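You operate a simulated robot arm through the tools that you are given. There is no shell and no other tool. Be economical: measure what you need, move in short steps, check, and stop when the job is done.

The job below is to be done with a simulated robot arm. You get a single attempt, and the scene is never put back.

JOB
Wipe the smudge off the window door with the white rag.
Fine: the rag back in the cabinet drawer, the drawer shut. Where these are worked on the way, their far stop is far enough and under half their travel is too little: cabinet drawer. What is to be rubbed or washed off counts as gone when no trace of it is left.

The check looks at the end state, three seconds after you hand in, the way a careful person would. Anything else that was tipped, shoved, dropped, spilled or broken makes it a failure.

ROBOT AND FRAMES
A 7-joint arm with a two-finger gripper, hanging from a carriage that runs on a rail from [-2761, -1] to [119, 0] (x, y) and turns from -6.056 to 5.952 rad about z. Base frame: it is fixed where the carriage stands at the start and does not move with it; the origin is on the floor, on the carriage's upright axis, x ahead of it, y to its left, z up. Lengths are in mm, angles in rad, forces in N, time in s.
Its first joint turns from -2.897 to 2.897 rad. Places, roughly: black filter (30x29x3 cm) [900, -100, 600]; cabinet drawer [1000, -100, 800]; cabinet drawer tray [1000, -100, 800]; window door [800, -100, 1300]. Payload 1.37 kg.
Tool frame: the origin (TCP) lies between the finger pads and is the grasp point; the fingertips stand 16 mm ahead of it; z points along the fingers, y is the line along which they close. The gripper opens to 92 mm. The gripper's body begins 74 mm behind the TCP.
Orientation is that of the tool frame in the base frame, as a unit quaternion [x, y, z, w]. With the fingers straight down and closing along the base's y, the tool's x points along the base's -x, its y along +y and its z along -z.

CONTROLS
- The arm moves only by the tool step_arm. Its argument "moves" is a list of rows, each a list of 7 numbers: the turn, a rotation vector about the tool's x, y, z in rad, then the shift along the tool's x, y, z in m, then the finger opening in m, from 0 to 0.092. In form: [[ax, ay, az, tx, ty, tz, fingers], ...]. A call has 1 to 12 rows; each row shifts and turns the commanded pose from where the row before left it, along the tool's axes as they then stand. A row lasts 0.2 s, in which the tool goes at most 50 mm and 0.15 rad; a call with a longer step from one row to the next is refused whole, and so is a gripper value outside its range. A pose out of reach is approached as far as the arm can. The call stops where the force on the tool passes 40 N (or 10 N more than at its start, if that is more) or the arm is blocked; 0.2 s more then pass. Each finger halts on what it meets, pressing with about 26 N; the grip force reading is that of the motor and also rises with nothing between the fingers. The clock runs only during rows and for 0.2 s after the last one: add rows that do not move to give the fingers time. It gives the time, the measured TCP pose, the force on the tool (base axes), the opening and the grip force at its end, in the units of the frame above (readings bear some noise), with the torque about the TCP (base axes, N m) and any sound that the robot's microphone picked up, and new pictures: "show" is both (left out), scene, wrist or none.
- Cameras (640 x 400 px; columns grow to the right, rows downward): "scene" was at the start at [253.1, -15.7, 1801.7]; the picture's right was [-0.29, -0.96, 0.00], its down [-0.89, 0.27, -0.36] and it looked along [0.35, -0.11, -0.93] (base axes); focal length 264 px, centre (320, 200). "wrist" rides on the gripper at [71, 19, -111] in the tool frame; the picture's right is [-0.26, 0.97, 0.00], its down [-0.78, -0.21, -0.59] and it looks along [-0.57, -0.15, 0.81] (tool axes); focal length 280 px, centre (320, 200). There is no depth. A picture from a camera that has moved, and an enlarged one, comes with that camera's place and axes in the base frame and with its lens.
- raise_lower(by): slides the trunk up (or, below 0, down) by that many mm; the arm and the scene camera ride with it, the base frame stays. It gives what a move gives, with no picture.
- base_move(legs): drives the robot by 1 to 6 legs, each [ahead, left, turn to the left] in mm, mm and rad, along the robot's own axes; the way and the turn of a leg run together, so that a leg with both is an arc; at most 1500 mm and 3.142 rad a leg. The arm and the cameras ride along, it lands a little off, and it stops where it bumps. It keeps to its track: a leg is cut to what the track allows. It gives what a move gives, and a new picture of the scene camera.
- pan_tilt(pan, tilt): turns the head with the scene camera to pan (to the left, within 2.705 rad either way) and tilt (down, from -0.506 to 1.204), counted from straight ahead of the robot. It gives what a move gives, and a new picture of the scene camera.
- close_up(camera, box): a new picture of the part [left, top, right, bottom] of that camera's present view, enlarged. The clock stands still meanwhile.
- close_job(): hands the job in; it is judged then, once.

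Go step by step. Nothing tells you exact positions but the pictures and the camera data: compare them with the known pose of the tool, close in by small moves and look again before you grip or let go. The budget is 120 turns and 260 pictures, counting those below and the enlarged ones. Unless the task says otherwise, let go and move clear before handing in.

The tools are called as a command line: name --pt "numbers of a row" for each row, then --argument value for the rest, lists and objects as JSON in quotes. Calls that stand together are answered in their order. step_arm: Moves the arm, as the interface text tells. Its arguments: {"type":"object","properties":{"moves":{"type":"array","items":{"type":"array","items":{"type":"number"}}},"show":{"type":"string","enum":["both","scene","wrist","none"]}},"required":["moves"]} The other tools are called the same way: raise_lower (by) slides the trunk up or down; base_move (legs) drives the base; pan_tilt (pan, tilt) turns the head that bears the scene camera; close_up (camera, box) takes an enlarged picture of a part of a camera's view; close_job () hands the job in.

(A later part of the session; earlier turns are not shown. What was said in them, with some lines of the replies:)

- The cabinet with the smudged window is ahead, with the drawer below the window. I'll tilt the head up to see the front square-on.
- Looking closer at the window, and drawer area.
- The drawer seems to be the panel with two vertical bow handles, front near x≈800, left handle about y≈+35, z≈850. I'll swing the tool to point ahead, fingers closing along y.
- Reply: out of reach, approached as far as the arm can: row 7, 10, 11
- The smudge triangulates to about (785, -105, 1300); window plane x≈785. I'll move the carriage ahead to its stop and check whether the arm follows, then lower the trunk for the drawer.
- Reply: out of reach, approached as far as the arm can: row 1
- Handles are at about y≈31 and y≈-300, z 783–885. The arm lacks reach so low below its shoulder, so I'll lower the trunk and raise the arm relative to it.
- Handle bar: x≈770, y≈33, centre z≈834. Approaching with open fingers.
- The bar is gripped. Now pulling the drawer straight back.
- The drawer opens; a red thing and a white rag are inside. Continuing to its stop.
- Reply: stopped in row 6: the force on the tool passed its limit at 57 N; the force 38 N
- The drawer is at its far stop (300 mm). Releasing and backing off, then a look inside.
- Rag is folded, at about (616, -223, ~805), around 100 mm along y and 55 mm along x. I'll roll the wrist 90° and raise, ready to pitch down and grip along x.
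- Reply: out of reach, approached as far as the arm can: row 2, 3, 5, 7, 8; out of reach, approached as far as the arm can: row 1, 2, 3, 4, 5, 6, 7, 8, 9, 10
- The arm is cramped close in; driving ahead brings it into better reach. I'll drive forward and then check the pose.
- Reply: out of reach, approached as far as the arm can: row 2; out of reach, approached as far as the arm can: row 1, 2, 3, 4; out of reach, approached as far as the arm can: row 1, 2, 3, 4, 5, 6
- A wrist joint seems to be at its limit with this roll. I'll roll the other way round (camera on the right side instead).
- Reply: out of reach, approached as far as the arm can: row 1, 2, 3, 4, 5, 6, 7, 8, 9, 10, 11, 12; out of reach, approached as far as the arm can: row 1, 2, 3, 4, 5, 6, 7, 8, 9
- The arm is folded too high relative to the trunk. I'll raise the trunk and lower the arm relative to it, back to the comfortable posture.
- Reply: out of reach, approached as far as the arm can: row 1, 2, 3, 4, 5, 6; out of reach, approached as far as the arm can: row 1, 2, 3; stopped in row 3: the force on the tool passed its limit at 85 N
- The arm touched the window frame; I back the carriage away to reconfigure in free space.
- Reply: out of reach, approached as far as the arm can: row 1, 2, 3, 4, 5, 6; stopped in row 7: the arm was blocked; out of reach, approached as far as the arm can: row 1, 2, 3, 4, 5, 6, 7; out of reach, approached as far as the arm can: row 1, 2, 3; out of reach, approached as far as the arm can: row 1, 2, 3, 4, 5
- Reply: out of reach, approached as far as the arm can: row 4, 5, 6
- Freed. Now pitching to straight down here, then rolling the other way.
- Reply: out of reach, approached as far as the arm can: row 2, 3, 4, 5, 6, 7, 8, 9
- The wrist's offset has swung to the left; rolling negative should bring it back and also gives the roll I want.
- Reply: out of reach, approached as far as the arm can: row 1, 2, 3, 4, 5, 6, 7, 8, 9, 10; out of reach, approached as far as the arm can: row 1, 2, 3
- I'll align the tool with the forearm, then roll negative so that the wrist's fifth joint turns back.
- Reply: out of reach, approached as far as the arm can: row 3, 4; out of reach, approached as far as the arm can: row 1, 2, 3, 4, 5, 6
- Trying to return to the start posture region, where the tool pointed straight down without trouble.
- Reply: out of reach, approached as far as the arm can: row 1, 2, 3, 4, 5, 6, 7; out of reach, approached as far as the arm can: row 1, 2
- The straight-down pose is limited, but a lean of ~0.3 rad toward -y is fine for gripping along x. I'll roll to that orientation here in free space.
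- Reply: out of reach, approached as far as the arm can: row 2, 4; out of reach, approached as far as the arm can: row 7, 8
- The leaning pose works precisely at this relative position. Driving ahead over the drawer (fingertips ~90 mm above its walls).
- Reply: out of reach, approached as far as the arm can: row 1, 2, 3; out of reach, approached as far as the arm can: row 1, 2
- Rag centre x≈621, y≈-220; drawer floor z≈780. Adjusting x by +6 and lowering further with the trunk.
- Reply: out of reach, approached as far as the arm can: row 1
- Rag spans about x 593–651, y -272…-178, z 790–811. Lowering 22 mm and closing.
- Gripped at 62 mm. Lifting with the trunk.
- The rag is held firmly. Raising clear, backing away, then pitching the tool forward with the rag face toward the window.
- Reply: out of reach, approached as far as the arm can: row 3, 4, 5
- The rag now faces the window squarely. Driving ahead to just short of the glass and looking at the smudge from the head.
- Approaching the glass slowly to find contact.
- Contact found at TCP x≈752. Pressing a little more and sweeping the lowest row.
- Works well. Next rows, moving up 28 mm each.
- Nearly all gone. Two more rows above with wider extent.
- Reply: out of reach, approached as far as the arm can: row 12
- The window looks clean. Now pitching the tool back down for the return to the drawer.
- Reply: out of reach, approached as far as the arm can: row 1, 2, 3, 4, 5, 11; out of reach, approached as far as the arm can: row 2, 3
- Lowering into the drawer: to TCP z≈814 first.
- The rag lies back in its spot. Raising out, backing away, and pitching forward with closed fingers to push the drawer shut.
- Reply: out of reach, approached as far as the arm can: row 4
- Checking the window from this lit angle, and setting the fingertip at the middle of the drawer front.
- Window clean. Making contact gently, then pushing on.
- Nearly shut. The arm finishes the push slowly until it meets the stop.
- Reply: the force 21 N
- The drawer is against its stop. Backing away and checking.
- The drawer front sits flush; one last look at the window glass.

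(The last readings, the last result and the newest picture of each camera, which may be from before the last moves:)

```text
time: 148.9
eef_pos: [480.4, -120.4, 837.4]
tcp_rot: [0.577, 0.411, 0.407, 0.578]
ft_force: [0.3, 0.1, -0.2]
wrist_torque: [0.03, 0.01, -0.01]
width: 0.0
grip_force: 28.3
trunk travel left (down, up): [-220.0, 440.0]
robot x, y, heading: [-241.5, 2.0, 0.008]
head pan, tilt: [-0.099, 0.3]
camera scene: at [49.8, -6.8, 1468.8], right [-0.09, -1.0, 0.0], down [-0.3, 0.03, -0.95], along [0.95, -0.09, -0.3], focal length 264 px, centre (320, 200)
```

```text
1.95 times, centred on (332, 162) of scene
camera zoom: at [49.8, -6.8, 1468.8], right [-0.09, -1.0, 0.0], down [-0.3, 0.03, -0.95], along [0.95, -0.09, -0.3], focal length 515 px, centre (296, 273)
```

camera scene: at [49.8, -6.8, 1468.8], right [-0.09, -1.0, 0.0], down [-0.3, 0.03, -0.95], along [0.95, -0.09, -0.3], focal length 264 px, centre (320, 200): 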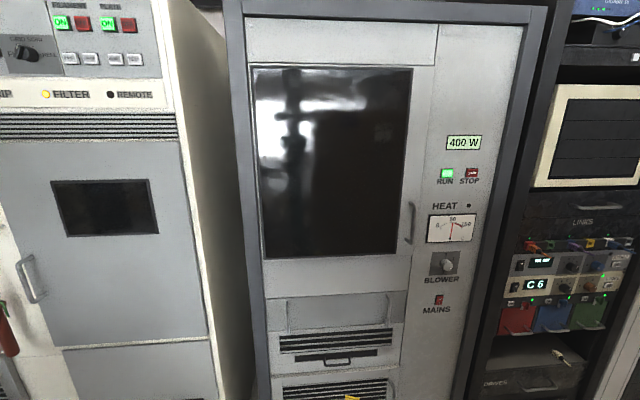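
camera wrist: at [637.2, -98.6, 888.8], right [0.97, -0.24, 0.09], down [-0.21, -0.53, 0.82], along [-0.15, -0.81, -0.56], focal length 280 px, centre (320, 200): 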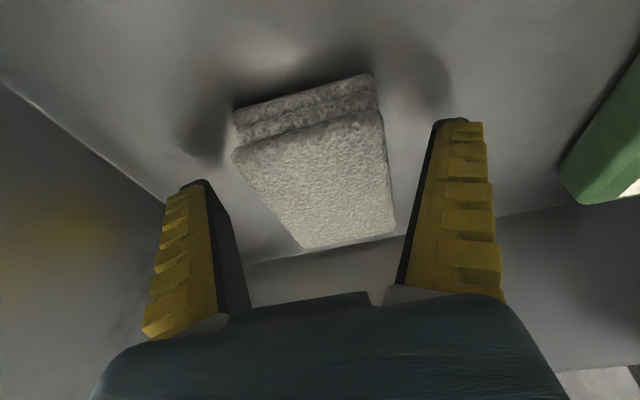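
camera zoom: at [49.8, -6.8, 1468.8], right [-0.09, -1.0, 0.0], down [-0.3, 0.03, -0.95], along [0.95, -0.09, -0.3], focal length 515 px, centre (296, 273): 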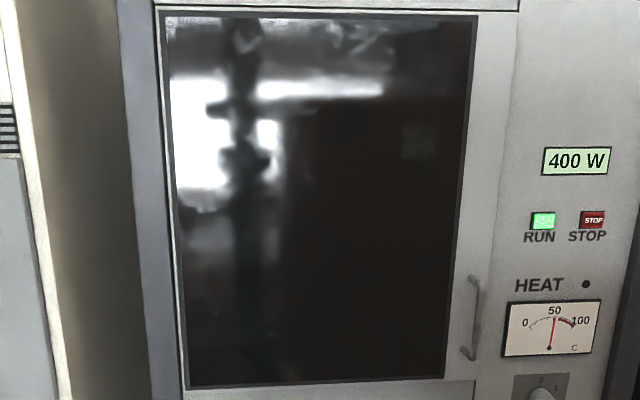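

close_up --camera "scene" --box '[350, 100, 415, 160]'

base_move --legs '[[-150, 0, 0]]'

close_up --camera "scene" --box '[255, 80, 415, 260]'

```text
6.67 times, centred on (382, 130) of scene
camera zoom: at [49.8, -6.8, 1468.8], right [-0.09, -1.0, 0.0], down [-0.3, 0.03, -0.95], along [0.95, -0.09, -0.3], focal length 1761 px, centre (-97, 667)
```

zoom: 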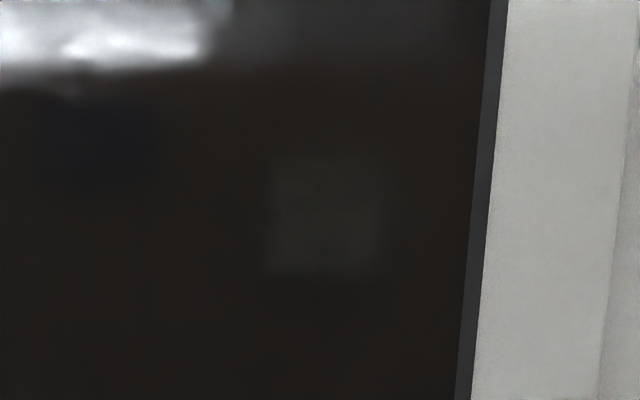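

```text
time: 150.3
eef_pos: [327.4, -119.4, 836.4]
tcp_rot: [0.578, 0.411, 0.407, 0.577]
ft_force: [0.2, 0.1, -1.1]
wrist_torque: [0.01, 0.0, -0.01]
width: 0.0
grip_force: 27.8
trunk travel left (down, up): [-220.0, 440.0]
robot x, y, heading: [-391.9, -1.4, 0.004]
head pan, tilt: [-0.099, 0.3]
camera scene: at [-101.6, -6.7, 1468.7], right [-0.09, -1.0, 0.0], down [-0.29, 0.03, -0.96], along [0.95, -0.09, -0.3], focal length 264 px, centre (320, 200)
```

scene: 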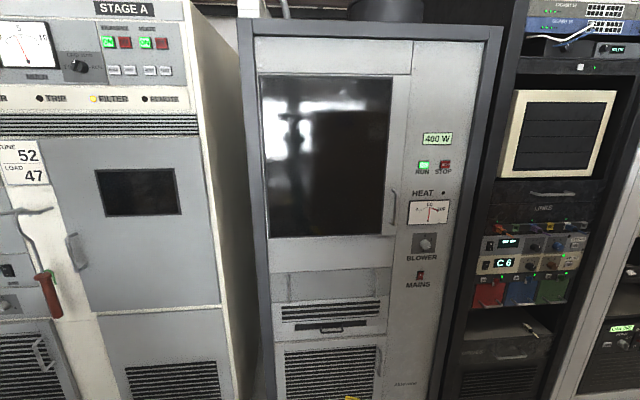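

```text
2.22 times, centred on (335, 170) of scene
camera zoom: at [-101.6, -6.7, 1468.7], right [-0.09, -1.0, 0.0], down [-0.29, 0.03, -0.96], along [0.95, -0.09, -0.3], focal length 587 px, centre (287, 267)
```

zoom: 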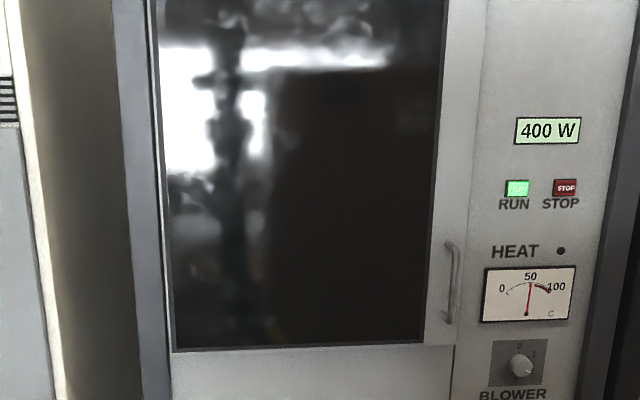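

The faint patch shifts with the viewpoint, so it is only a reflection. The glass is clean, the rag is in the drawer, the drawer is shut and the arm is clear.

close_job

```text
The job is handed in.
```

I wiped the smudge off the window door and saw no trace of it in the final close-ups. The white rag is back in the cabinet drawer, the drawer is pushed shut, and the arm is clear.

Early on, while I was repositioning the arm, the gripper bumped the window and the safety stop cut in at 85 N. Nothing looked damaged or moved in the pictures afterwards.
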